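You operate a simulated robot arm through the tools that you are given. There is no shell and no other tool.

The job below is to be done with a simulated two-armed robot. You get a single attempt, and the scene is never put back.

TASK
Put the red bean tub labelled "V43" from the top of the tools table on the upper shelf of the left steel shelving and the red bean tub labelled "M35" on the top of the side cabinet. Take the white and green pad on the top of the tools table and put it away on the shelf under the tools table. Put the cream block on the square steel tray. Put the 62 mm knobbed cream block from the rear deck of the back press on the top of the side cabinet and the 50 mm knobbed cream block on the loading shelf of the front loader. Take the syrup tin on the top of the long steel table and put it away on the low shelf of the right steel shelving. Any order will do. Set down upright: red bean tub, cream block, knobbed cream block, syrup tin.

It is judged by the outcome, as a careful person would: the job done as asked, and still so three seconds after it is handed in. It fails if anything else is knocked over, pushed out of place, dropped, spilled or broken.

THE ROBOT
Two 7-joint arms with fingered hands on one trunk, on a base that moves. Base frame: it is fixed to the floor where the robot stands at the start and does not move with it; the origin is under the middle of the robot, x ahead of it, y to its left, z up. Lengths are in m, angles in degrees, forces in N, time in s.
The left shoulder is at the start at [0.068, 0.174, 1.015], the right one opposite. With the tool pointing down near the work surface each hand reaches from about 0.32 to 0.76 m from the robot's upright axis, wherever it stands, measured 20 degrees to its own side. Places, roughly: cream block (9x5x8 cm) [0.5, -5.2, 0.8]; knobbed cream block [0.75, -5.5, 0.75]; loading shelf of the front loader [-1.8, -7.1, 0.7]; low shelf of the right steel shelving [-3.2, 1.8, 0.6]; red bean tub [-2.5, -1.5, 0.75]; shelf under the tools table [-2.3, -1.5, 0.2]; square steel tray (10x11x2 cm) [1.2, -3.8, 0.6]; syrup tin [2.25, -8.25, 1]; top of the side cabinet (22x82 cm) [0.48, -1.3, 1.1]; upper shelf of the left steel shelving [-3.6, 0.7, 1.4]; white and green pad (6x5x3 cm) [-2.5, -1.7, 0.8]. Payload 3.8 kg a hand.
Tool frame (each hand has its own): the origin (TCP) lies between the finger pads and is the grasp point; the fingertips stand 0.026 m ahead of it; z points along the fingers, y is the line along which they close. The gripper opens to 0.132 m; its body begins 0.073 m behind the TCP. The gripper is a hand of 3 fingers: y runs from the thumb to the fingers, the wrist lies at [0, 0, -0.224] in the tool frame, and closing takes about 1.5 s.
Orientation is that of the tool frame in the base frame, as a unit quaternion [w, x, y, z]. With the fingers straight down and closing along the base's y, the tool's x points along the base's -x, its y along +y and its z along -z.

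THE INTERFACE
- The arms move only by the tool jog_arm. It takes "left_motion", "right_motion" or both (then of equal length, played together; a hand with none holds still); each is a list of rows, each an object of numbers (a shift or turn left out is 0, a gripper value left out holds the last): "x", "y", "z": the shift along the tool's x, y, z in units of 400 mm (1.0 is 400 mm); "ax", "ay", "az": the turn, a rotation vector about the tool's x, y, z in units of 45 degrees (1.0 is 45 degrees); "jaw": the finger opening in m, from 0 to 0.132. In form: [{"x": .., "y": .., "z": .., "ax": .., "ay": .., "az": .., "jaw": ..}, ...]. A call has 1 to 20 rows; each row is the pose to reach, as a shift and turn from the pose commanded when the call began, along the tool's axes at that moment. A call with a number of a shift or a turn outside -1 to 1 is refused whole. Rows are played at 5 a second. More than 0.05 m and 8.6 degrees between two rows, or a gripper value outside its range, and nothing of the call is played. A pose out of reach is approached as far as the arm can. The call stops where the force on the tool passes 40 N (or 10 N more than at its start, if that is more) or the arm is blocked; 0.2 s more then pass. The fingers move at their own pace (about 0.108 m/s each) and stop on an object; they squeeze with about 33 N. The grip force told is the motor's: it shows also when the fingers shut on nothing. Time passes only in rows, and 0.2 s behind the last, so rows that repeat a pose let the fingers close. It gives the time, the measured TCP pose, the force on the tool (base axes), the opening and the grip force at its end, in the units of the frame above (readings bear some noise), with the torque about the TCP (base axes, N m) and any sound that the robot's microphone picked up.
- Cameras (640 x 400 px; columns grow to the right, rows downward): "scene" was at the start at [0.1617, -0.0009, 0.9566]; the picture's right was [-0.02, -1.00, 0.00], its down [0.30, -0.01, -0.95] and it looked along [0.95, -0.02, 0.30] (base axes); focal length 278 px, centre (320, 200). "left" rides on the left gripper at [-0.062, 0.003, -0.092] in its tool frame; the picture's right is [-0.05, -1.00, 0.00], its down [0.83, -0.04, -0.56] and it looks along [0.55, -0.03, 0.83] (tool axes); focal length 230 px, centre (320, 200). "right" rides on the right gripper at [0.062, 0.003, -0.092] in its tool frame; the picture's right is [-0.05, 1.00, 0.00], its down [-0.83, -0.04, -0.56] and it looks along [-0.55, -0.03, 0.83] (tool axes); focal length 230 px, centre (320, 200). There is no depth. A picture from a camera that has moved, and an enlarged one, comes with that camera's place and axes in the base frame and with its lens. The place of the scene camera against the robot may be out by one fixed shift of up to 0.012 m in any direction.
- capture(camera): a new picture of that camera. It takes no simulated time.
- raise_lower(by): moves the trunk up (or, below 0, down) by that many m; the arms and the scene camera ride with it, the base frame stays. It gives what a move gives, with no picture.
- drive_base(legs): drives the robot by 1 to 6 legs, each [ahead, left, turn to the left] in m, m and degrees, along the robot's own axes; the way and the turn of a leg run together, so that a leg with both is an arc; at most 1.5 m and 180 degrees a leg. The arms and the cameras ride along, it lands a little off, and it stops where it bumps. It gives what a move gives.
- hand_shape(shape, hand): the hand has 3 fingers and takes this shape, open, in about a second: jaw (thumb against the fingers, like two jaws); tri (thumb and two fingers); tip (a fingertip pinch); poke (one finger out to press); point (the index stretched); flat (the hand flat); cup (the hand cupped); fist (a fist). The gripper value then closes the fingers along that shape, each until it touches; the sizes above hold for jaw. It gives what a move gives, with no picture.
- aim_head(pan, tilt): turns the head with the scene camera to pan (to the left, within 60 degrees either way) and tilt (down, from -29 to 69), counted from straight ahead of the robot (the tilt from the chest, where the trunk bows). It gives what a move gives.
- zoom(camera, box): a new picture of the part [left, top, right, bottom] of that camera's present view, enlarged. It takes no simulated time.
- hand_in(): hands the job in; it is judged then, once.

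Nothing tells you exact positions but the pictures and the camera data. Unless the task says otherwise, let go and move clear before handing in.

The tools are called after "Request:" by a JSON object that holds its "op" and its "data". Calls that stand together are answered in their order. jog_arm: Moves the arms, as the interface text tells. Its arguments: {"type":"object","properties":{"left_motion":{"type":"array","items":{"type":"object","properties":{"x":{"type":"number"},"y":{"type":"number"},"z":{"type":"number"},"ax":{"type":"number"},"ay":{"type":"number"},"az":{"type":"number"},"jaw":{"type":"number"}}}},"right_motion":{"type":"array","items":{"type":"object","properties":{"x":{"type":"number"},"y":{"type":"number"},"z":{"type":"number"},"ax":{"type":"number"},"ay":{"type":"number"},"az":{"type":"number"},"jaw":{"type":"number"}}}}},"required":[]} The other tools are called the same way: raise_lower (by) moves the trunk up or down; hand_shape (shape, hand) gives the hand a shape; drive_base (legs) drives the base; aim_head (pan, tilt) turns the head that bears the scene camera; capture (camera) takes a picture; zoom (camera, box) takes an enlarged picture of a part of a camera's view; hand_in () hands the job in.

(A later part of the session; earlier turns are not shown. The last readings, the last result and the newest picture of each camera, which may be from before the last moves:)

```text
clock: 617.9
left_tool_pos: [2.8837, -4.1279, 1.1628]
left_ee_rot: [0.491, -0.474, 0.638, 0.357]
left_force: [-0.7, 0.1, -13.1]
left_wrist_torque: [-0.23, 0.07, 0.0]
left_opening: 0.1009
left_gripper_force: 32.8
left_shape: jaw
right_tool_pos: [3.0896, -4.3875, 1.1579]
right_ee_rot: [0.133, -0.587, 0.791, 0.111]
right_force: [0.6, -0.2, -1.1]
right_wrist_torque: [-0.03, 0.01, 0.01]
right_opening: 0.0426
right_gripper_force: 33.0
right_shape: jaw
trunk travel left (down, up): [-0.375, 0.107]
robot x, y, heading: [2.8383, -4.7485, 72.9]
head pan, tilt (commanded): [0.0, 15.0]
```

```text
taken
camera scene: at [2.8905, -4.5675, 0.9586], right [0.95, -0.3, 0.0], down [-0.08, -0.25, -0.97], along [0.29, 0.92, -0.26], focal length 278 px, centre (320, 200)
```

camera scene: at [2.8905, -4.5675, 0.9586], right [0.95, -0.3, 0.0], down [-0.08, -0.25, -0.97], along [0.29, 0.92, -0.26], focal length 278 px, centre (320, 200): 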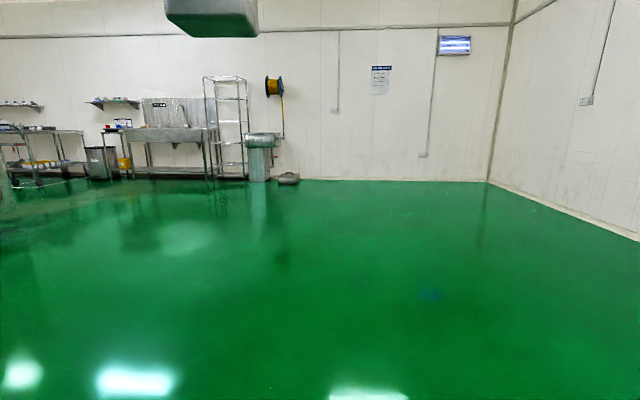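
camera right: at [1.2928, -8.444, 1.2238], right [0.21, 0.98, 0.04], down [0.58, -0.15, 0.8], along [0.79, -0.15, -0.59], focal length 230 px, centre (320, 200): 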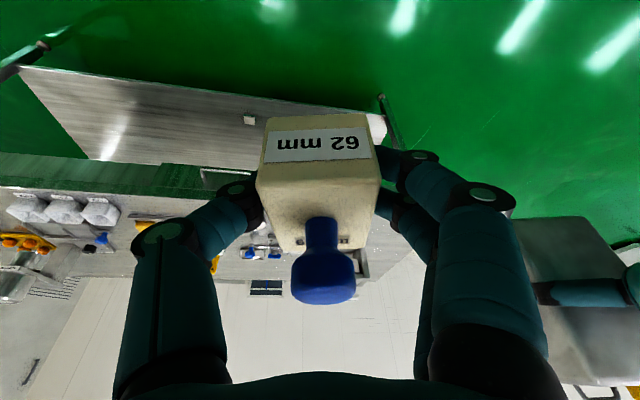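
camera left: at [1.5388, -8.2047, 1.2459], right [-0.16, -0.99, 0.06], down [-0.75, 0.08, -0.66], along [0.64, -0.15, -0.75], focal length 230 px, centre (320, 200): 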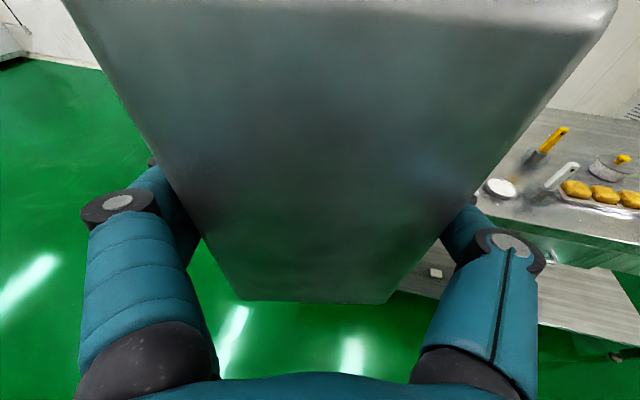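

The way is open. I raise the trunk to full height for clearance, then drive round toward the shelving side to put the tin away first.

Request:
{"op": "raise_lower", "data": {"by": 0.1}}

Request:
{"op": "drive_base", "data": {"legs": [[0, 0, 28.5], [1.5, 0, 0], [1.5, 0, 0], [1.2, 0, 0]]}}

Request:
{"op": "drive_base", "data": {"legs": [[0, 0, 57]]}}

Request:
{"op": "capture", "data": {"camera": "scene"}}

```text
clock: 619.2
left_tool_pos: [2.8826, -4.1264, 1.2579]
left_ee_rot: [0.489, -0.474, 0.641, 0.355]
left_force: [0.3, 0.3, -13.2]
left_wrist_torque: [-0.17, 0.02, -0.01]
left_opening: 0.101
left_gripper_force: 32.8
left_shape: jaw
right_tool_pos: [3.0914, -4.385, 1.2556]
right_ee_rot: [0.131, -0.588, 0.791, 0.111]
right_force: [-0.1, 0.5, -1.7]
right_wrist_torque: [-0.02, 0.01, 0.0]
right_opening: 0.0428
right_gripper_force: 32.9
right_shape: jaw
trunk travel left (down, up): [-0.475, 0.007]
robot x, y, heading: [2.8403, -4.7473, 72.4]
head pan, tilt (commanded): [0.0, 15.0]
```

```text
clock: 640.5
left_tool_pos: [1.6509, -0.1432, 1.2627]
left_ee_rot: [-0.377, 0.627, -0.489, -0.475]
left_force: [-0.5, -0.1, -13.3]
left_wrist_torque: [-0.22, -0.07, -0.01]
left_opening: 0.1006
left_gripper_force: 32.8
left_shape: jaw
right_tool_pos: [1.962, -0.2576, 1.2575]
right_ee_rot: [-0.098, 0.777, -0.605, -0.143]
right_force: [-0.5, -0.2, -1.4]
right_wrist_torque: [0.02, -0.01, -0.05]
right_opening: 0.0428
right_gripper_force: 33.2
right_shape: jaw
trunk travel left (down, up): [-0.475, 0.007]
robot x, y, heading: [1.9348, -0.6955, 103.5]
head pan, tilt (commanded): [0.0, 15.0]
```

```text
clock: 643.5
left_tool_pos: [1.3138, -0.6397, 1.262]
left_ee_rot: [-0.101, 0.785, -0.126, -0.598]
left_force: [-0.2, -0.7, -12.8]
left_wrist_torque: [-0.06, -0.18, -0.01]
left_opening: 0.1008
left_gripper_force: 32.6
left_shape: jaw
right_tool_pos: [1.5779, -0.4382, 1.2586]
right_ee_rot: [-0.018, 0.973, -0.156, -0.172]
right_force: [-0.5, 0.8, -0.6]
right_wrist_torque: [0.0, -0.02, 0.0]
right_opening: 0.0428
right_gripper_force: 33.1
right_shape: jaw
trunk travel left (down, up): [-0.475, 0.007]
robot x, y, heading: [1.9359, -0.6967, 161.4]
head pan, tilt (commanded): [0.0, 15.0]
```

```text
taken
camera scene: at [1.7369, -0.6324, 1.0901], right [0.32, 0.95, 0.0], down [0.25, -0.08, -0.97], along [-0.91, 0.31, -0.26], focal length 278 px, centre (320, 200)
```

scene: 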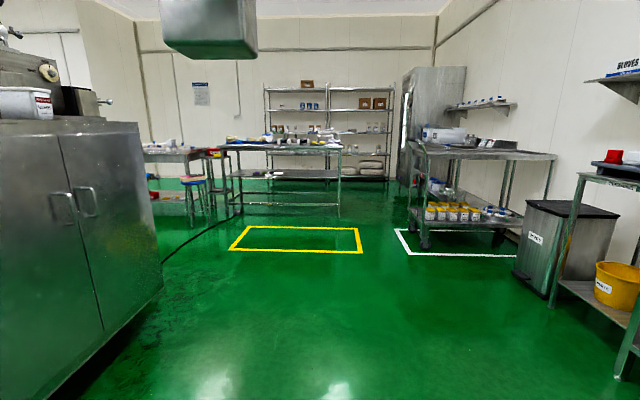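

M35 is visible on the side cabinet as I pass. I continue toward the gap between the bread table and the trolley.

Request:
{"op": "drive_base", "data": {"legs": [[0, 0, -2.8], [1.5, 0, 0], [1.25, 0, 0]]}}

Request:
{"op": "aim_head", "data": {"pan": 0, "tilt": 28}}

Request:
{"op": "capture", "data": {"camera": "scene"}}

```text
clock: 657.1
left_tool_pos: [-1.2475, 0.2939, 1.2615]
left_ee_rot: [-0.103, 0.785, -0.128, -0.597]
left_force: [-0.6, -0.4, -12.6]
left_wrist_torque: [-0.05, -0.23, -0.02]
left_opening: 0.1008
left_gripper_force: 32.5
left_shape: jaw
right_tool_pos: [-0.985, 0.4944, 1.2585]
right_ee_rot: [-0.017, 0.972, -0.156, -0.172]
right_force: [0.2, 0.7, 0.0]
right_wrist_torque: [0.01, 0.02, 0.03]
right_opening: 0.0422
right_gripper_force: 33.0
right_shape: jaw
trunk travel left (down, up): [-0.475, 0.007]
robot x, y, heading: [-0.6281, 0.2363, 161.2]
head pan, tilt (commanded): [0.0, 15.0]
```

```text
clock: 657.9
left_tool_pos: [-1.249, 0.2948, 1.2603]
left_ee_rot: [-0.101, 0.786, -0.126, -0.597]
left_force: [0.6, -1.0, -13.0]
left_wrist_torque: [-0.04, -0.17, 0.01]
left_opening: 0.1006
left_gripper_force: 33.0
left_shape: jaw
right_tool_pos: [-0.9845, 0.4954, 1.2572]
right_ee_rot: [-0.017, 0.973, -0.155, -0.172]
right_force: [0.2, -0.1, -0.6]
right_wrist_torque: [-0.03, 0.0, -0.01]
right_opening: 0.0422
right_gripper_force: 32.9
right_shape: jaw
trunk travel left (down, up): [-0.475, 0.007]
robot x, y, heading: [-0.6259, 0.2325, 161.4]
head pan, tilt (commanded): [0.0, 28.0]
```

```text
taken
camera scene: at [-0.8232, 0.2998, 1.0691], right [0.32, 0.95, 0.0], down [0.45, -0.15, -0.88], along [-0.84, 0.28, -0.47], focal length 278 px, centre (320, 200)
```

scene: 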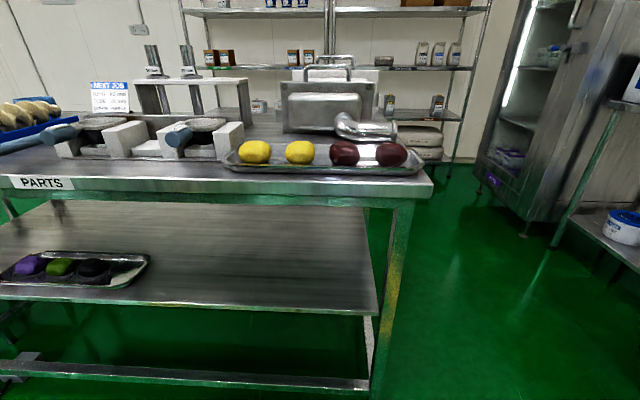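

The bread table is dead ahead. I slip diagonally right in two steps to enter the gap beside it.

Request:
{"op": "drive_base", "data": {"legs": [[0, 0, -2.8], [0.28, -0.3, 0], [0.25, -0.27, 0]]}}

Request:
{"op": "capture", "data": {"camera": "scene"}}

Request:
{"op": "capture", "data": {"camera": "right"}}

```text
clock: 664.0
left_tool_pos: [-1.5251, 1.0584, 1.2602]
left_ee_rot: [-0.121, 0.781, -0.153, -0.593]
left_force: [-0.6, 0.4, -13.4]
left_wrist_torque: [-0.07, -0.21, 0.01]
left_opening: 0.1008
left_gripper_force: 33.1
left_shape: jaw
right_tool_pos: [-1.2485, 1.2416, 1.2581]
right_ee_rot: [-0.023, 0.967, -0.187, -0.171]
right_force: [-0.4, -0.2, -0.1]
right_wrist_torque: [-0.01, -0.04, 0.0]
right_opening: 0.0424
right_gripper_force: 33.1
right_shape: jaw
trunk travel left (down, up): [-0.475, 0.007]
robot x, y, heading: [-0.9095, 0.9609, 157.1]
head pan, tilt (commanded): [0.0, 28.0]
```

```text
taken
camera scene: at [-1.1007, 1.0359, 1.0691], right [0.38, 0.92, 0.0], down [0.43, -0.18, -0.88], along [-0.82, 0.34, -0.47], focal length 278 px, centre (320, 200)
```

scene: 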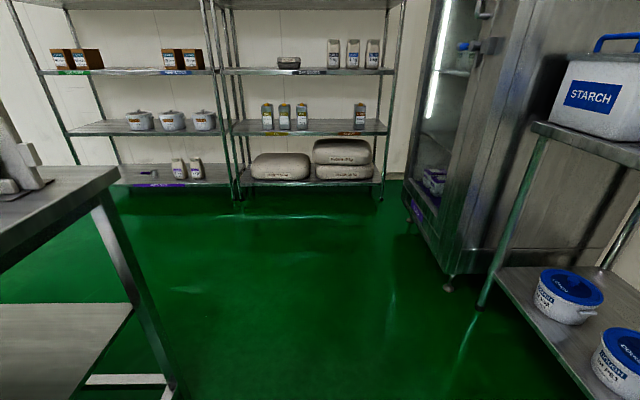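

```text
taken
camera right: at [-1.1662, 1.2066, 1.324], right [-0.42, -0.91, 0.04], down [-0.53, 0.27, 0.8], along [-0.74, 0.31, -0.59], focal length 230 px, centre (320, 200)
```

right: 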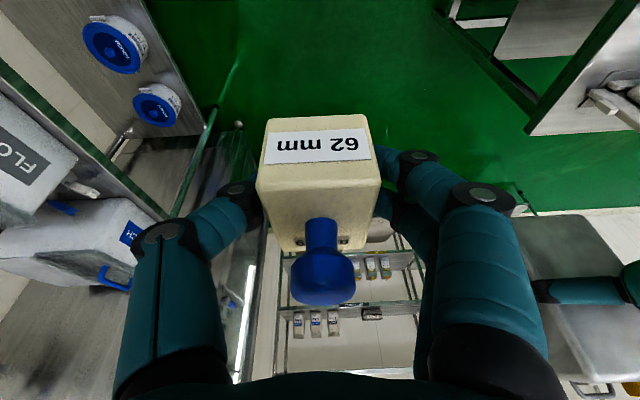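

I am in the corridor facing the right shelving. I zoom in on the low shelf to find a free spot for the tin.

Request:
{"op": "zoom", "data": {"camera": "scene", "box": [210, 20, 430, 210]}}

```text
2.11 times, centred on (320, 115) of scene
camera zoom: at [-1.1007, 1.0359, 1.0691], right [0.38, 0.92, 0.0], down [0.43, -0.18, -0.88], along [-0.82, 0.34, -0.47], focal length 584 px, centre (320, 379)
```

zoom: 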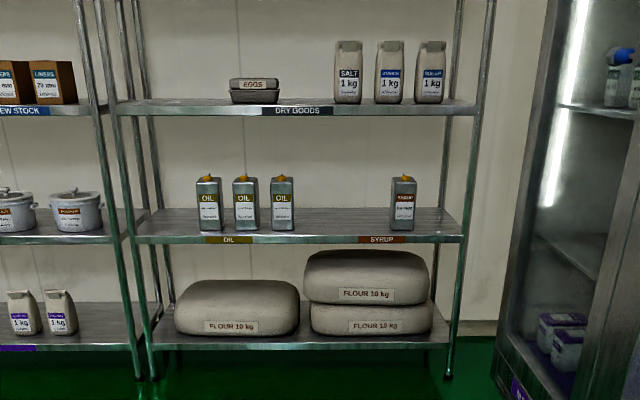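

The low shelf has "OIL" and "SYRUP" labels with one syrup tin already there, so I will set the tin beside it in the free gap. I drive forward toward the shelving.

Request:
{"op": "drive_base", "data": {"legs": [[1.0, 0, 1.5]]}}

Request:
{"op": "capture", "data": {"camera": "scene"}}

Request:
{"op": "aim_head", "data": {"pan": -40, "tilt": 25}}

Request:
{"op": "capture", "data": {"camera": "scene"}}

```text
clock: 669.4
left_tool_pos: [-2.4913, 1.454, 1.2606]
left_ee_rot: [-0.121, 0.782, -0.152, -0.593]
left_force: [0.6, 0.0, -12.8]
left_wrist_torque: [-0.09, -0.18, -0.03]
left_opening: 0.1006
left_gripper_force: 32.5
left_shape: jaw
right_tool_pos: [-2.2173, 1.6372, 1.2575]
right_ee_rot: [-0.023, 0.967, -0.185, -0.172]
right_force: [0.2, -0.3, -1.3]
right_wrist_torque: [0.02, -0.04, 0.01]
right_opening: 0.0425
right_gripper_force: 33.2
right_shape: jaw
trunk travel left (down, up): [-0.475, 0.007]
robot x, y, heading: [-1.8761, 1.3571, 157.8]
head pan, tilt (commanded): [0.0, 28.0]
```

```text
taken
camera scene: at [-2.0677, 1.4328, 1.0691], right [0.38, 0.93, 0.0], down [0.44, -0.18, -0.88], along [-0.82, 0.33, -0.47], focal length 278 px, centre (320, 200)
```

scene: 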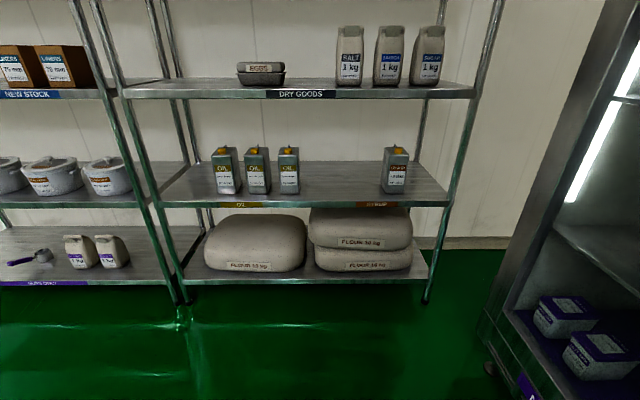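

```text
clock: 670.5
left_tool_pos: [-2.4928, 1.4524, 1.2601]
left_ee_rot: [-0.12, 0.782, -0.151, -0.593]
left_force: [-0.5, 0.0, -12.7]
left_wrist_torque: [-0.09, -0.2, -0.02]
left_opening: 0.1007
left_gripper_force: 32.8
left_shape: jaw
right_tool_pos: [-2.2166, 1.638, 1.2574]
right_ee_rot: [-0.022, 0.967, -0.185, -0.172]
right_force: [0.1, -0.9, -0.8]
right_wrist_torque: [0.0, -0.01, 0.01]
right_opening: 0.0425
right_gripper_force: 32.9
right_shape: jaw
trunk travel left (down, up): [-0.475, 0.007]
robot x, y, heading: [-1.8747, 1.3543, 157.7]
head pan, tilt (commanded): [-40.0, 25.0]
```

```text
taken
camera scene: at [-2.0263, 1.4798, 1.0739], right [0.88, 0.47, 0.0], down [0.2, -0.37, -0.91], along [-0.42, 0.8, -0.42], focal length 278 px, centre (320, 200)
```

scene: 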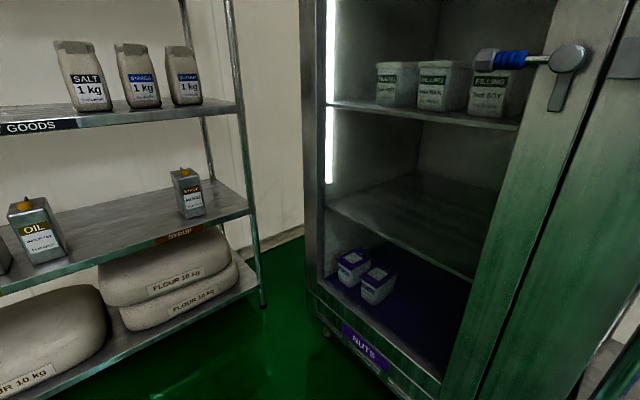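

I have the geometry: the free gap on the low shelf is about 0.35 m wide, centred near e1 0.68. I extend the right hand a bit, lower the trunk 0.25 m, and check both hands.

Request:
{"op": "jog_arm", "data": {"right_motion": [{"x": -0.07, "z": 0.026}, {"x": -0.14, "z": 0.052}, {"x": -0.19, "z": 0.07}, {"x": -0.19, "z": 0.07}]}}

Request:
{"op": "raise_lower", "data": {"by": -0.25}}

Request:
{"op": "capture", "data": {"camera": "right"}}

```text
clock: 671.5
left_tool_pos: [-2.4923, 1.4532, 1.2602]
left_ee_rot: [-0.12, 0.782, -0.151, -0.593]
left_force: [-0.2, 0.3, -12.0]
left_wrist_torque: [-0.09, -0.23, 0.01]
left_opening: 0.1008
left_gripper_force: 33.0
left_shape: jaw
right_tool_pos: [-2.2934, 1.6687, 1.2577]
right_ee_rot: [-0.023, 0.967, -0.185, -0.172]
right_force: [0.4, 0.1, -1.8]
right_wrist_torque: [-0.01, 0.01, 0.01]
right_opening: 0.0426
right_gripper_force: 33.4
right_shape: jaw
trunk travel left (down, up): [-0.475, 0.007]
robot x, y, heading: [-1.8807, 1.357, 157.8]
head pan, tilt (commanded): [-40.0, 25.0]
```

```text
clock: 674.1
left_tool_pos: [-2.4914, 1.4538, 1.0109]
left_ee_rot: [-0.12, 0.781, -0.151, -0.593]
left_force: [0.0, 0.7, -12.1]
left_wrist_torque: [-0.07, -0.22, -0.01]
left_opening: 0.1006
left_gripper_force: 33.2
left_shape: jaw
right_tool_pos: [-2.2915, 1.6672, 1.0081]
right_ee_rot: [-0.022, 0.967, -0.185, -0.171]
right_force: [0.2, 1.0, -1.5]
right_wrist_torque: [0.03, -0.03, 0.0]
right_opening: 0.0424
right_gripper_force: 32.8
right_shape: jaw
trunk travel left (down, up): [-0.225, 0.257]
robot x, y, heading: [-1.881, 1.3559, 157.9]
head pan, tilt (commanded): [-40.0, 25.0]
```

```text
taken
camera right: at [-2.209, 1.6326, 1.0737], right [-0.41, -0.91, 0.04], down [-0.53, 0.27, 0.8], along [-0.74, 0.31, -0.59], focal length 230 px, centre (320, 200)
```

right: 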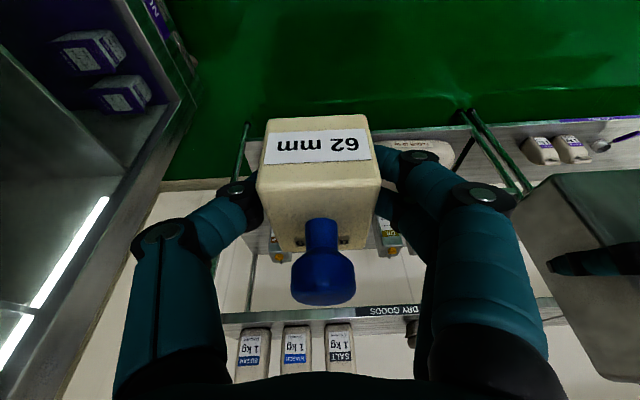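

Both rode well. I lower the left hand with the tin to z 0.68 and shift it toward the middle.

Request:
{"op": "jog_arm", "data": {"left_motion": [{"x": 0.11, "z": 0.03}, {"x": 0.22, "z": 0.06}, {"x": 0.33, "z": 0.09}, {"x": 0.44, "z": 0.118}, {"x": 0.55, "z": 0.148}, {"x": 0.66, "z": 0.177}, {"x": 0.77, "z": 0.207}, {"x": 0.797, "z": 0.214, "y": -0.07}, {"x": 0.797, "z": 0.214, "y": -0.15}, {"x": 0.797, "z": 0.214, "y": -0.23}, {"x": 0.797, "z": 0.214, "y": -0.275}, {"x": 0.797, "z": 0.214, "y": -0.275}]}}

Request:
{"op": "aim_head", "data": {"pan": 0, "tilt": 15}}

Request:
{"op": "capture", "data": {"camera": "scene"}}

Request:
{"op": "capture", "data": {"camera": "left"}}

```text
clock: 676.7
left_tool_pos: [-2.447, 1.5583, 0.6823]
left_ee_rot: [-0.119, 0.782, -0.15, -0.594]
left_force: [-0.9, 0.5, -12.5]
left_wrist_torque: [-0.04, -0.23, -0.02]
left_opening: 0.1012
left_gripper_force: 33.0
left_shape: jaw
left hand out of reach, approached as far as the arm can: row 5, 6, 7, 8
right_tool_pos: [-2.2921, 1.6677, 1.0072]
right_ee_rot: [-0.023, 0.967, -0.185, -0.171]
right_force: [1.3, 0.1, -1.6]
right_wrist_torque: [0.0, -0.02, 0.03]
right_opening: 0.0426
right_gripper_force: 32.9
right_shape: jaw
trunk travel left (down, up): [-0.225, 0.257]
robot x, y, heading: [-1.8765, 1.358, 158.0]
head pan, tilt (commanded): [-40.0, 25.0]
```

```text
clock: 677.8
left_tool_pos: [-2.4461, 1.5572, 0.6819]
left_ee_rot: [-0.119, 0.781, -0.151, -0.594]
left_force: [0.9, 0.8, -12.3]
left_wrist_torque: [-0.05, -0.22, -0.02]
left_opening: 0.1014
left_gripper_force: 33.2
left_shape: jaw
right_tool_pos: [-2.2916, 1.6684, 1.0067]
right_ee_rot: [-0.023, 0.967, -0.186, -0.171]
right_force: [-1.0, -0.4, -0.1]
right_wrist_torque: [-0.01, 0.02, -0.03]
right_opening: 0.0426
right_gripper_force: 32.7
right_shape: jaw
trunk travel left (down, up): [-0.225, 0.257]
robot x, y, heading: [-1.8806, 1.3566, 157.7]
head pan, tilt (commanded): [0.0, 15.0]
```

```text
taken
camera scene: at [-2.0464, 1.4244, 0.81], right [0.38, 0.93, 0.0], down [0.24, -0.1, -0.97], along [-0.89, 0.37, -0.26], focal length 278 px, centre (320, 200)
```

scene: 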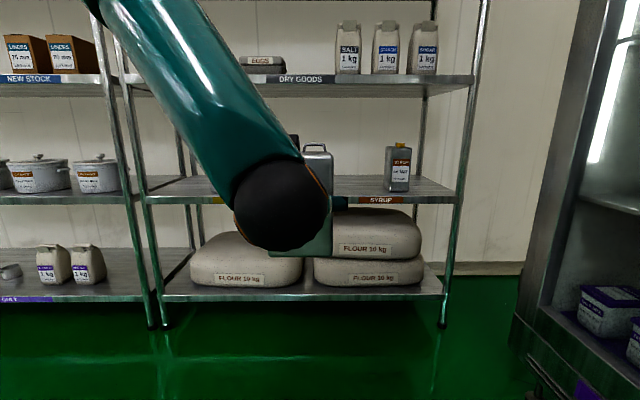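

```text
taken
camera left: at [-2.3812, 1.5267, 0.7661], right [0.37, 0.93, 0.06], down [0.72, -0.24, -0.65], along [-0.59, 0.28, -0.76], focal length 230 px, centre (320, 200)
```

left: 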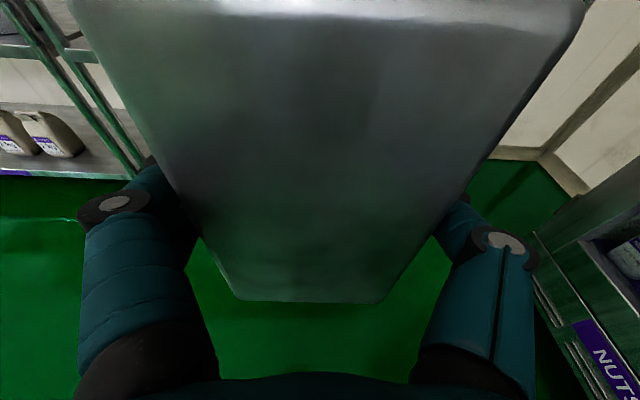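

The tin is level at z 0.68 and in line. I shift right and drive forward to just short of the shelf.

Request:
{"op": "drive_base", "data": {"legs": [[0, -0.135, 0.8], [0.4, 0, 0]]}}

Request:
{"op": "capture", "data": {"camera": "left"}}

Request:
{"op": "capture", "data": {"camera": "scene"}}

Request:
{"op": "capture", "data": {"camera": "right"}}

```text
clock: 679.3
left_tool_pos: [-2.4074, 1.6398, 0.6797]
left_ee_rot: [-0.117, 0.785, -0.147, -0.59]
left_force: [-0.4, 1.3, -11.4]
left_wrist_torque: [-0.07, -0.2, 0.03]
left_opening: 0.1011
left_gripper_force: 32.8
left_shape: jaw
right_tool_pos: [-2.2584, 1.7463, 1.007]
right_ee_rot: [-0.023, 0.97, -0.173, -0.168]
right_force: [-0.2, 0.1, -1.1]
right_wrist_torque: [0.01, -0.03, 0.0]
right_opening: 0.0423
right_gripper_force: 33.5
right_shape: jaw
trunk travel left (down, up): [-0.225, 0.257]
robot x, y, heading: [-1.8365, 1.4501, 158.8]
head pan, tilt (commanded): [0.0, 15.0]
stopped in leg 1: the robot was blocked; the commanded pose is now the measured one
```

```text
taken
camera left: at [-2.3428, 1.6104, 0.764], right [0.36, 0.93, 0.06], down [0.73, -0.24, -0.64], along [-0.59, 0.27, -0.76], focal length 230 px, centre (320, 200)
```

left: 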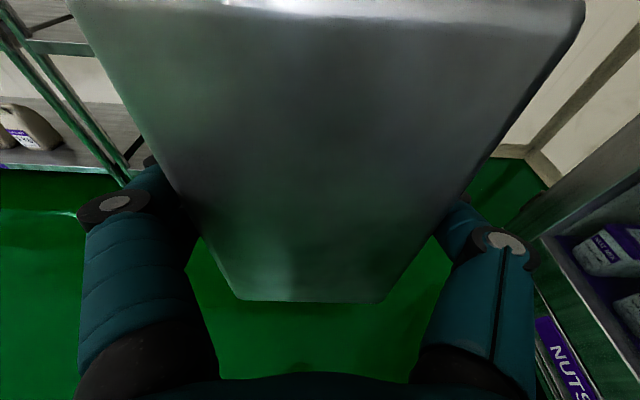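

```text
taken
camera scene: at [-2.0084, 1.5122, 0.8105], right [0.37, 0.93, 0.0], down [0.24, -0.09, -0.97], along [-0.9, 0.36, -0.26], focal length 278 px, centre (320, 200)
```

scene: 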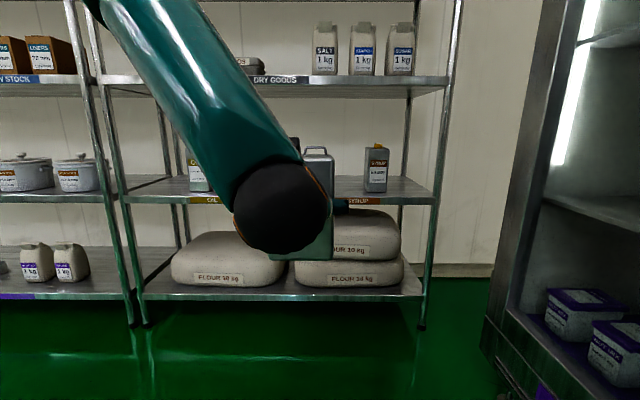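

```text
taken
camera right: at [-2.1755, 1.7135, 1.0723], right [-0.39, -0.92, 0.03], down [-0.54, 0.26, 0.8], along [-0.74, 0.3, -0.6], focal length 230 px, centre (320, 200)
```

right: 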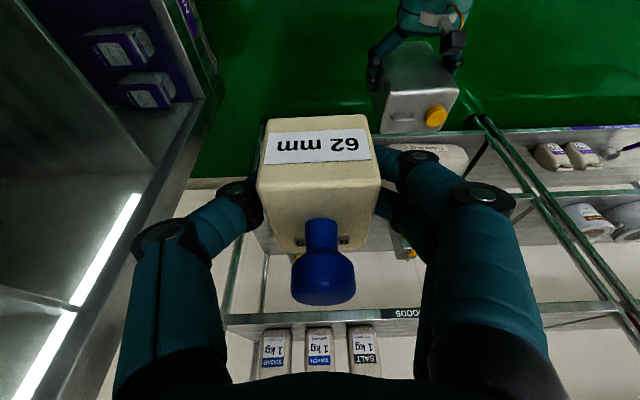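

The strafe was stopped on the right. I look right to see what my elbow touched.

Request:
{"op": "aim_head", "data": {"pan": -60, "tilt": 10}}

Request:
{"op": "capture", "data": {"camera": "scene"}}

```text
clock: 680.6
left_tool_pos: [-2.4098, 1.6404, 0.6823]
left_ee_rot: [-0.118, 0.784, -0.146, -0.591]
left_force: [-0.3, -0.4, -13.5]
left_wrist_torque: [-0.05, -0.19, -0.01]
left_opening: 0.1011
left_gripper_force: 32.8
left_shape: jaw
right_tool_pos: [-2.2589, 1.7469, 1.0054]
right_ee_rot: [-0.024, 0.97, -0.174, -0.168]
right_force: [-0.8, -0.4, -1.4]
right_wrist_torque: [0.02, 0.0, -0.01]
right_opening: 0.0429
right_gripper_force: 33.2
right_shape: jaw
trunk travel left (down, up): [-0.225, 0.257]
robot x, y, heading: [-1.8371, 1.4482, 158.0]
head pan, tilt (commanded): [-60.0, 10.0]
```

```text
taken
camera scene: at [-1.9364, 1.57, 0.8187], right [0.99, 0.15, 0.0], down [0.03, -0.17, -0.99], along [-0.15, 0.97, -0.17], focal length 278 px, centre (320, 200)
```

scene: 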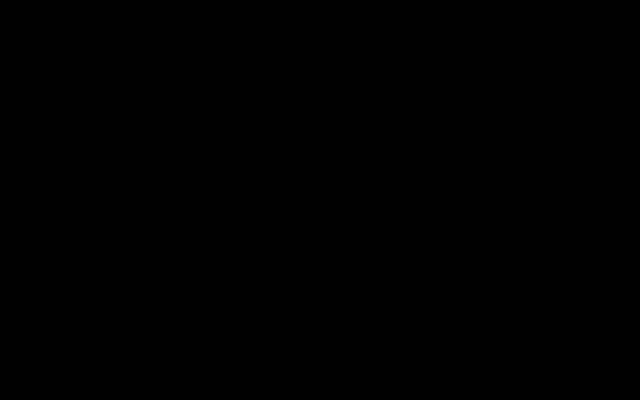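

Request:
{"op": "aim_head", "data": {"pan": -48, "tilt": 5}}

Request:
{"op": "capture", "data": {"camera": "scene"}}

```text
clock: 681.4
left_tool_pos: [-2.4091, 1.642, 0.6816]
left_ee_rot: [-0.119, 0.784, -0.147, -0.592]
left_force: [-0.3, -0.1, -13.0]
left_wrist_torque: [-0.07, -0.24, -0.01]
left_opening: 0.1013
left_gripper_force: 32.7
left_shape: jaw
right_tool_pos: [-2.2599, 1.7484, 1.0056]
right_ee_rot: [-0.024, 0.97, -0.174, -0.168]
right_force: [-0.2, -0.3, -1.5]
right_wrist_torque: [-0.03, 0.02, -0.02]
right_opening: 0.0428
right_gripper_force: 32.8
right_shape: jaw
trunk travel left (down, up): [-0.225, 0.257]
robot x, y, heading: [-1.842, 1.452, 158.4]
head pan, tilt (commanded): [-48.0, 5.0]
```

```text
taken
camera scene: at [-1.9549, 1.5641, 0.8266], right [0.94, 0.35, 0.0], down [0.03, -0.08, -1.0], along [-0.35, 0.93, -0.08], focal length 278 px, centre (320, 200)
```

scene: 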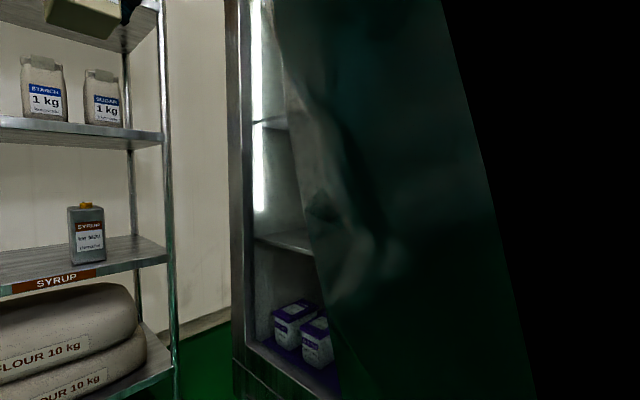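

I step back left a little, bring the right hand inward, and shift the left hand right instead, so the tin still lines up with the gap.

Request:
{"op": "drive_base", "data": {"legs": [[0, 0.06, 0]]}}

Request:
{"op": "jog_arm", "data": {"left_motion": [{"y": -0.05}, {"y": -0.1}, {"y": -0.15}, {"y": -0.18}, {"y": -0.18}], "right_motion": [{"y": 0.05, "x": -0.03, "z": 0.011}, {"y": 0.1, "x": -0.06, "z": 0.022}, {"y": 0.15, "x": -0.09, "z": 0.033}, {"y": 0.18, "x": -0.1, "z": 0.036}, {"y": 0.18, "x": -0.1, "z": 0.036}]}}

Request:
{"op": "aim_head", "data": {"pan": -40, "tilt": 10}}

Request:
{"op": "capture", "data": {"camera": "scene"}}

Request:
{"op": "capture", "data": {"camera": "right"}}

```text
clock: 682.5
left_tool_pos: [-2.4292, 1.5904, 0.6819]
left_ee_rot: [-0.115, 0.784, -0.146, -0.592]
left_force: [-0.1, -0.1, -13.4]
left_wrist_torque: [-0.07, -0.19, -0.02]
left_opening: 0.1014
left_gripper_force: 32.8
left_shape: jaw
right_tool_pos: [-2.2793, 1.6982, 1.0052]
right_ee_rot: [-0.021, 0.97, -0.174, -0.168]
right_force: [-0.3, 0.2, -1.1]
right_wrist_torque: [0.01, -0.01, 0.02]
right_opening: 0.0424
right_gripper_force: 33.4
right_shape: jaw
trunk travel left (down, up): [-0.225, 0.257]
robot x, y, heading: [-1.8601, 1.4021, 158.2]
head pan, tilt (commanded): [-48.0, 5.0]
```

```text
clock: 683.8
left_tool_pos: [-2.4017, 1.6596, 0.6824]
left_ee_rot: [-0.116, 0.784, -0.148, -0.592]
left_force: [-0.4, -0.7, -12.7]
left_wrist_torque: [-0.07, -0.25, 0.06]
left_opening: 0.1014
left_gripper_force: 32.3
left_shape: jaw
right_tool_pos: [-2.3448, 1.6464, 1.005]
right_ee_rot: [-0.021, 0.97, -0.175, -0.168]
right_force: [0.1, 0.2, -1.2]
right_wrist_torque: [-0.03, -0.02, 0.01]
right_opening: 0.0425
right_gripper_force: 32.8
right_shape: jaw
trunk travel left (down, up): [-0.225, 0.257]
robot x, y, heading: [-1.8574, 1.3965, 158.4]
head pan, tilt (commanded): [-48.0, 5.0]
```

```text
clock: 684.4
left_tool_pos: [-2.4026, 1.6599, 0.6832]
left_ee_rot: [-0.116, 0.784, -0.147, -0.592]
left_force: [0.2, -0.3, -13.0]
left_wrist_torque: [-0.08, -0.22, -0.04]
left_opening: 0.1012
left_gripper_force: 33.8
left_shape: jaw
right_tool_pos: [-2.3453, 1.6473, 1.0055]
right_ee_rot: [-0.021, 0.97, -0.174, -0.167]
right_force: [0.0, -0.3, -1.2]
right_wrist_torque: [0.02, -0.05, 0.01]
right_opening: 0.0426
right_gripper_force: 33.0
right_shape: jaw
trunk travel left (down, up): [-0.225, 0.257]
robot x, y, heading: [-1.8597, 1.3957, 158.5]
head pan, tilt (commanded): [-40.0, 10.0]
```

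```text
taken
camera scene: at [-1.9872, 1.51, 0.8182], right [0.88, 0.48, 0.0], down [0.08, -0.15, -0.98], along [-0.47, 0.87, -0.17], focal length 278 px, centre (320, 200)
```

scene: 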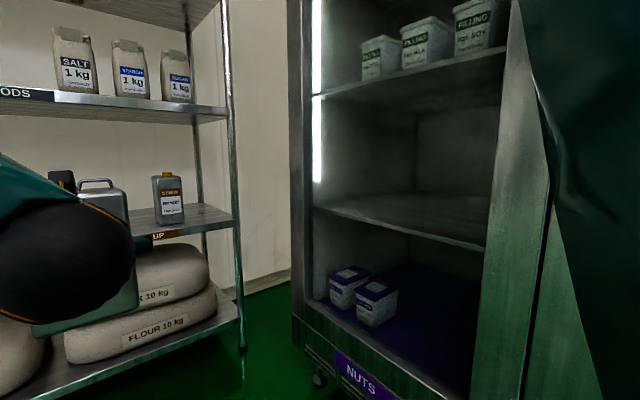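

```text
taken
camera right: at [-2.2624, 1.614, 1.0714], right [-0.39, -0.92, 0.04], down [-0.54, 0.26, 0.8], along [-0.74, 0.29, -0.6], focal length 230 px, centre (320, 200)
```

right: 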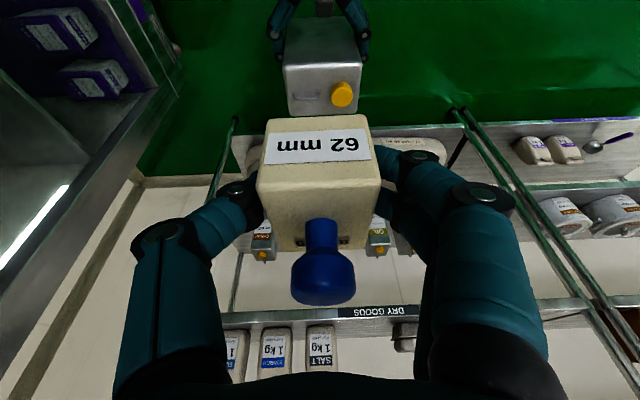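

Aligned at e1 0.67. I drive forward 0.42 m to the shelf.

Request:
{"op": "drive_base", "data": {"legs": [[0.42, 0, 0]]}}

Request:
{"op": "capture", "data": {"camera": "right"}}

Request:
{"op": "capture", "data": {"camera": "left"}}

Request:
{"op": "aim_head", "data": {"pan": -10, "tilt": 20}}

Request:
{"op": "capture", "data": {"camera": "scene"}}

```text
clock: 687.0
left_tool_pos: [-2.7791, 1.8085, 0.6818]
left_ee_rot: [-0.116, 0.784, -0.148, -0.591]
left_force: [-0.3, -0.2, -13.3]
left_wrist_torque: [-0.03, -0.21, 0.03]
left_opening: 0.1011
left_gripper_force: 33.3
left_shape: jaw
right_tool_pos: [-2.7229, 1.7954, 1.0065]
right_ee_rot: [-0.02, 0.97, -0.175, -0.166]
right_force: [-0.3, 0.2, -1.1]
right_wrist_torque: [0.0, -0.02, -0.02]
right_opening: 0.0424
right_gripper_force: 32.9
right_shape: jaw
trunk travel left (down, up): [-0.225, 0.257]
robot x, y, heading: [-2.2355, 1.5489, 158.3]
head pan, tilt (commanded): [-40.0, 10.0]
```

```text
taken
camera right: at [-2.64, 1.7634, 1.0712], right [-0.39, -0.92, 0.04], down [-0.54, 0.26, 0.8], along [-0.74, 0.29, -0.6], focal length 230 px, centre (320, 200)
```

right: 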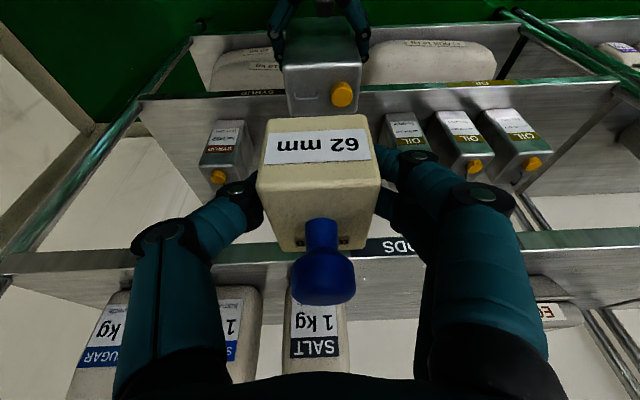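

```text
taken
camera left: at [-2.7144, 1.779, 0.766], right [0.36, 0.93, 0.06], down [0.72, -0.24, -0.65], along [-0.59, 0.27, -0.76], focal length 230 px, centre (320, 200)
```

left: 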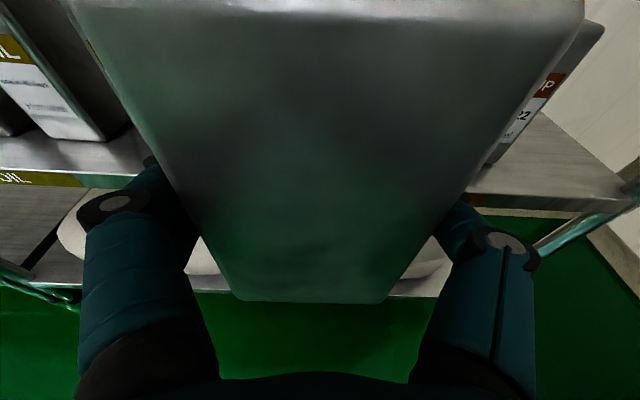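

```text
clock: 687.9
left_tool_pos: [-2.7794, 1.8087, 0.6807]
left_ee_rot: [-0.117, 0.784, -0.149, -0.591]
left_force: [-1.0, 0.3, -12.5]
left_wrist_torque: [-0.05, -0.24, -0.02]
left_opening: 0.1012
left_gripper_force: 33.3
left_shape: jaw
right_tool_pos: [-2.7221, 1.7962, 1.0045]
right_ee_rot: [-0.022, 0.97, -0.175, -0.168]
right_force: [-0.2, -0.4, -1.1]
right_wrist_torque: [-0.05, -0.01, -0.01]
right_opening: 0.0423
right_gripper_force: 33.3
right_shape: jaw
trunk travel left (down, up): [-0.225, 0.257]
robot x, y, heading: [-2.2354, 1.5454, 158.3]
head pan, tilt (commanded): [-10.0, 20.0]
```

```text
taken
camera scene: at [-2.3996, 1.6259, 0.8019], right [0.52, 0.85, 0.0], down [0.29, -0.18, -0.94], along [-0.8, 0.49, -0.34], focal length 278 px, centre (320, 200)
```

scene: 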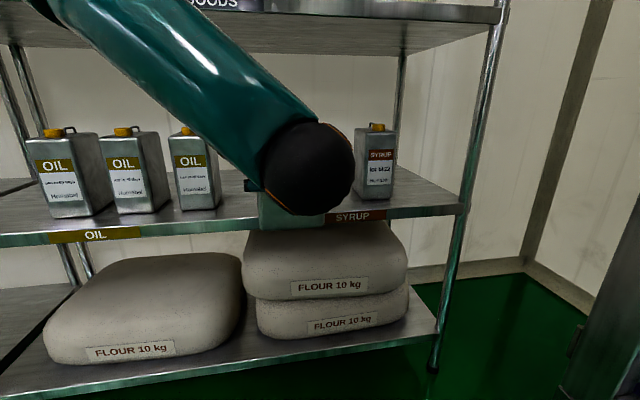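

The tin is centred between the OIL and SYRUP tins. I retract the right hand slightly, move 0.1 m closer, then extend the left arm onto the shelf.

Request:
{"op": "jog_arm", "data": {"right_motion": [{"x": 0.06, "z": -0.022}, {"x": 0.12, "z": -0.044}, {"x": 0.19, "z": -0.07}, {"x": 0.19, "z": -0.07}]}}

Request:
{"op": "drive_base", "data": {"legs": [[0.1, 0, 0]]}}

Request:
{"op": "jog_arm", "data": {"left_motion": [{"x": -0.02, "z": 0.075}, {"x": -0.04, "z": 0.15}, {"x": -0.06, "z": 0.225}, {"x": -0.078, "z": 0.29}, {"x": -0.078, "z": 0.29}]}}

Request:
{"op": "capture", "data": {"camera": "left"}}

Request:
{"op": "capture", "data": {"camera": "right"}}

Request:
{"op": "capture", "data": {"camera": "scene"}}

```text
clock: 688.9
left_tool_pos: [-2.7787, 1.81, 0.6819]
left_ee_rot: [-0.118, 0.784, -0.149, -0.591]
left_force: [0.3, -0.2, -12.0]
left_wrist_torque: [-0.07, -0.21, -0.01]
left_opening: 0.1012
left_gripper_force: 32.6
left_shape: jaw
right_tool_pos: [-2.6441, 1.7711, 1.0079]
right_ee_rot: [-0.021, 0.97, -0.176, -0.166]
right_force: [-0.8, 0.4, -1.5]
right_wrist_torque: [0.02, -0.02, 0.03]
right_opening: 0.0427
right_gripper_force: 33.3
right_shape: jaw
trunk travel left (down, up): [-0.225, 0.257]
robot x, y, heading: [-2.2343, 1.5455, 158.4]
head pan, tilt (commanded): [-10.0, 20.0]
```

```text
clock: 690.0
left_tool_pos: [-2.8727, 1.8444, 0.6809]
left_ee_rot: [-0.117, 0.784, -0.149, -0.591]
left_force: [-0.1, 0.3, -12.4]
left_wrist_torque: [-0.08, -0.19, 0.0]
left_opening: 0.1013
left_gripper_force: 33.0
left_shape: jaw
right_tool_pos: [-2.7374, 1.8058, 1.0071]
right_ee_rot: [-0.021, 0.97, -0.174, -0.168]
right_force: [-0.6, -0.7, -1.0]
right_wrist_torque: [-0.01, -0.03, 0.02]
right_opening: 0.0425
right_gripper_force: 33.3
right_shape: jaw
trunk travel left (down, up): [-0.225, 0.257]
robot x, y, heading: [-2.3315, 1.5853, 158.9]
head pan, tilt (commanded): [-10.0, 20.0]
```

```text
clock: 691.2
left_tool_pos: [-2.9811, 1.8905, 0.6782]
left_ee_rot: [-0.116, 0.785, -0.149, -0.59]
left_force: [-1.1, -1.5, -13.2]
left_wrist_torque: [-0.07, -0.22, -0.01]
left_opening: 0.101
left_gripper_force: 33.0
left_shape: jaw
right_tool_pos: [-2.736, 1.8052, 1.0075]
right_ee_rot: [-0.022, 0.97, -0.175, -0.169]
right_force: [-0.1, -0.1, -1.1]
right_wrist_torque: [0.02, 0.0, 0.01]
right_opening: 0.0426
right_gripper_force: 33.4
right_shape: jaw
trunk travel left (down, up): [-0.225, 0.257]
robot x, y, heading: [-2.3319, 1.5854, 158.6]
head pan, tilt (commanded): [-10.0, 20.0]
```

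```text
taken
camera left: at [-2.9174, 1.8598, 0.7613], right [0.36, 0.93, 0.06], down [0.73, -0.24, -0.65], along [-0.59, 0.27, -0.76], focal length 230 px, centre (320, 200)
```

left: 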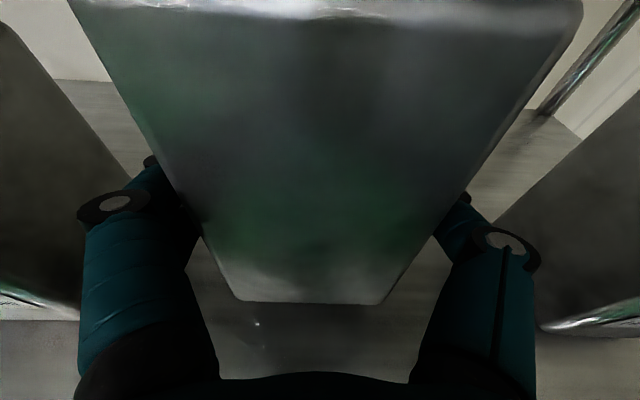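

```text
taken
camera right: at [-2.6538, 1.7727, 1.074], right [-0.39, -0.92, 0.04], down [-0.54, 0.26, 0.8], along [-0.74, 0.29, -0.6], focal length 230 px, centre (320, 200)
```

right: 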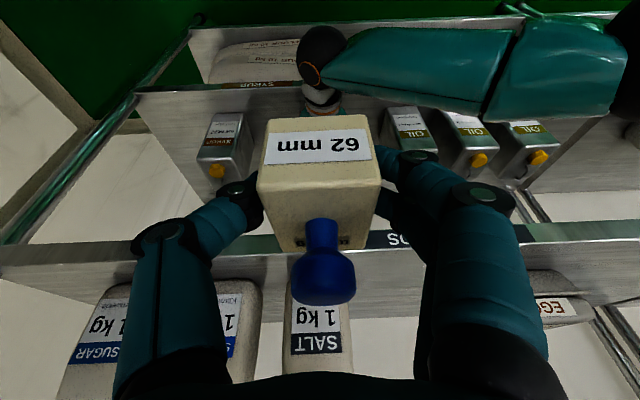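

```text
taken
camera scene: at [-2.4915, 1.6616, 0.8018], right [0.52, 0.85, 0.0], down [0.29, -0.18, -0.94], along [-0.8, 0.49, -0.34], focal length 278 px, centre (320, 200)
```

scene: 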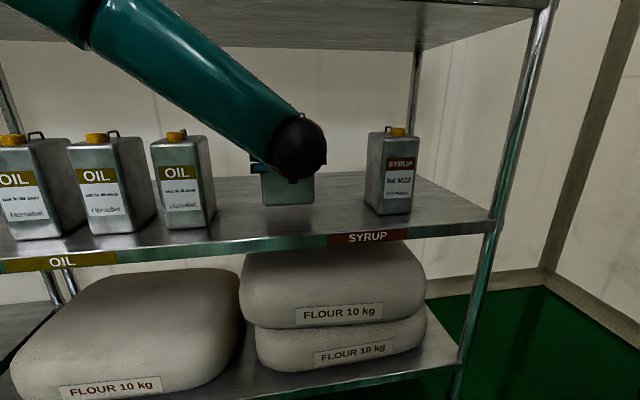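

The tin is over the shelf between the neighbours, 6 cm behind the edge. I lower it gently.

Request:
{"op": "jog_arm", "data": {"left_motion": [{"x": 0.02, "z": 0.005}, {"x": 0.04, "z": 0.01}, {"x": 0.055, "z": 0.0145}, {"x": 0.065, "z": 0.017}, {"x": 0.065, "z": 0.017}]}}

Request:
{"op": "zoom", "data": {"camera": "scene", "box": [200, 100, 440, 260]}}

```text
clock: 692.5
left_tool_pos: [-2.9821, 1.8901, 0.6525]
left_ee_rot: [-0.116, 0.785, -0.148, -0.59]
left_force: [0.3, -0.1, -12.9]
left_wrist_torque: [-0.05, -0.23, 0.02]
left_opening: 0.101
left_gripper_force: 33.0
left_shape: jaw
right_tool_pos: [-2.7371, 1.8049, 1.0073]
right_ee_rot: [-0.021, 0.97, -0.174, -0.167]
right_force: [0.4, -0.6, -0.9]
right_wrist_torque: [-0.03, 0.02, 0.03]
right_opening: 0.0427
right_gripper_force: 33.1
right_shape: jaw
trunk travel left (down, up): [-0.225, 0.257]
robot x, y, heading: [-2.3262, 1.5815, 158.6]
head pan, tilt (commanded): [-10.0, 20.0]
```

```text
2.50 times, centred on (320, 180) of scene
camera zoom: at [-2.4916, 1.6617, 0.8018], right [0.52, 0.85, 0.0], down [0.29, -0.18, -0.94], along [-0.8, 0.49, -0.34], focal length 694 px, centre (320, 250)
```

zoom: 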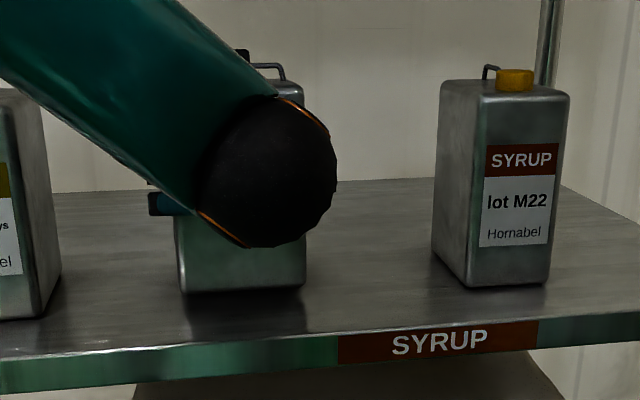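

Request:
{"op": "jog_arm", "data": {"left_motion": [{"x": 0.007, "z": 0.002}, {"x": 0.014, "z": 0.004}, {"x": 0.014, "z": 0.004}]}}

```text
clock: 693.2
left_tool_pos: [-2.9813, 1.8897, 0.6482]
left_ee_rot: [-0.117, 0.784, -0.149, -0.592]
left_force: [0.9, -0.4, -11.2]
left_wrist_torque: [-0.03, -0.2, -0.02]
left_opening: 0.1013
left_gripper_force: 33.0
left_shape: jaw
right_tool_pos: [-2.7372, 1.8058, 1.0084]
right_ee_rot: [-0.02, 0.97, -0.174, -0.168]
right_force: [-0.2, -0.3, -1.3]
right_wrist_torque: [0.0, -0.02, -0.02]
right_opening: 0.0423
right_gripper_force: 33.3
right_shape: jaw
trunk travel left (down, up): [-0.225, 0.257]
robot x, y, heading: [-2.3315, 1.5795, 158.7]
head pan, tilt (commanded): [-10.0, 20.0]
```

Request:
{"op": "jog_arm", "data": {"left_motion": [{"x": 0.006, "z": 0.0015}, {"x": 0.012, "z": 0.003}, {"x": 0.012, "z": 0.003}]}}

```text
clock: 694.0
left_tool_pos: [-2.9809, 1.8885, 0.6449]
left_ee_rot: [-0.117, 0.782, -0.148, -0.593]
left_force: [5.3, -2.1, 2.8]
left_wrist_torque: [-0.02, 0.19, 0.03]
left_opening: 0.1012
left_gripper_force: 32.6
left_shape: jaw
right_tool_pos: [-2.7359, 1.8052, 1.0091]
right_ee_rot: [-0.021, 0.97, -0.174, -0.169]
right_force: [0.2, 0.0, -2.3]
right_wrist_torque: [0.0, -0.01, -0.01]
right_opening: 0.0425
right_gripper_force: 32.3
right_shape: jaw
trunk travel left (down, up): [-0.225, 0.257]
robot x, y, heading: [-2.3289, 1.5879, 158.3]
head pan, tilt (commanded): [-10.0, 20.0]
```

The tin stands on the shelf. I open the fingers and draw the hand straight back.

Request:
{"op": "jog_arm", "data": {"left_motion": [{"jaw": 0.11}, {"jaw": 0.125}, {"jaw": 0.132}, {"jaw": 0.132}, {"jaw": 0.132}, {"jaw": 0.132}]}}

Request:
{"op": "capture", "data": {"camera": "left"}}

Request:
{"op": "jog_arm", "data": {"left_motion": [{"x": 0.015, "z": -0.055}, {"x": 0.03, "z": -0.11}, {"x": 0.05, "z": -0.18}, {"x": 0.07, "z": -0.26}, {"x": 0.09, "z": -0.34}, {"x": 0.107, "z": -0.4}, {"x": 0.107, "z": -0.4}]}}

Request:
{"op": "capture", "data": {"camera": "left"}}

Request:
{"op": "capture", "data": {"camera": "scene"}}

```text
clock: 695.5
left_tool_pos: [-2.9813, 1.8895, 0.6446]
left_ee_rot: [-0.116, 0.784, -0.148, -0.592]
left_force: [-0.1, -1.1, 0.1]
left_wrist_torque: [0.0, -0.01, -0.01]
left_opening: 0.1319
left_gripper_force: 0.0
left_shape: jaw
right_tool_pos: [-2.7349, 1.8042, 1.0081]
right_ee_rot: [-0.021, 0.97, -0.174, -0.169]
right_force: [0.0, -0.1, -1.3]
right_wrist_torque: [0.01, -0.03, -0.01]
right_opening: 0.0425
right_gripper_force: 33.0
right_shape: jaw
trunk travel left (down, up): [-0.225, 0.257]
robot x, y, heading: [-2.3279, 1.5827, 158.7]
head pan, tilt (commanded): [-10.0, 20.0]
```

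```text
taken
camera left: at [-2.9163, 1.8588, 0.7274], right [0.36, 0.93, 0.06], down [0.72, -0.24, -0.65], along [-0.59, 0.27, -0.76], focal length 230 px, centre (320, 200)
```

left: 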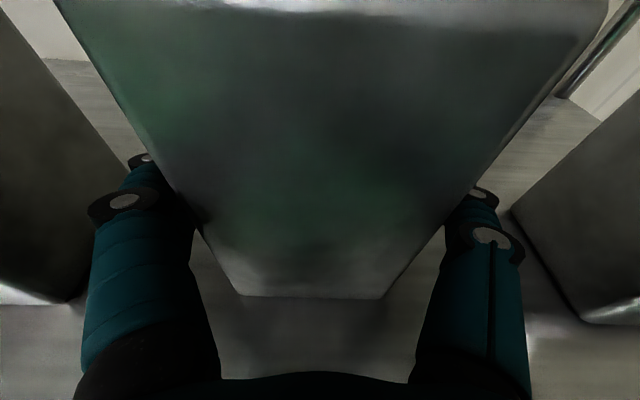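

```text
clock: 697.0
left_tool_pos: [-2.8272, 1.8294, 0.646]
left_ee_rot: [-0.116, 0.784, -0.148, -0.591]
left_force: [0.7, 0.4, -0.1]
left_wrist_torque: [-0.01, -0.02, -0.02]
left_opening: 0.1316
left_gripper_force: 0.1
left_shape: jaw
right_tool_pos: [-2.7355, 1.8043, 1.008]
right_ee_rot: [-0.022, 0.97, -0.175, -0.168]
right_force: [-0.4, 0.6, -0.3]
right_wrist_torque: [0.01, -0.03, -0.01]
right_opening: 0.0426
right_gripper_force: 32.4
right_shape: jaw
trunk travel left (down, up): [-0.225, 0.257]
robot x, y, heading: [-2.3348, 1.5822, 158.7]
head pan, tilt (commanded): [-10.0, 20.0]
```

```text
taken
camera left: at [-2.7631, 1.7977, 0.7298], right [0.36, 0.93, 0.06], down [0.72, -0.24, -0.65], along [-0.59, 0.27, -0.76], focal length 230 px, centre (320, 200)
```

left: 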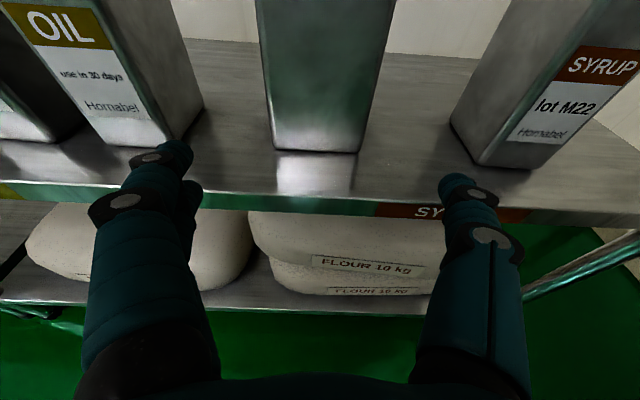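

```text
taken
camera scene: at [-2.4909, 1.6613, 0.802], right [0.52, 0.85, 0.0], down [0.29, -0.18, -0.94], along [-0.8, 0.49, -0.34], focal length 278 px, centre (320, 200)
```

scene: 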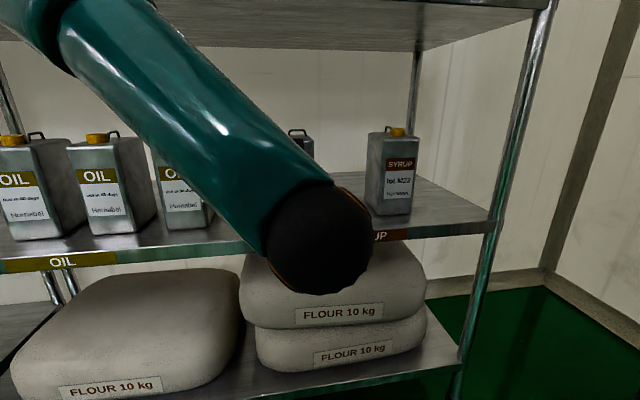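

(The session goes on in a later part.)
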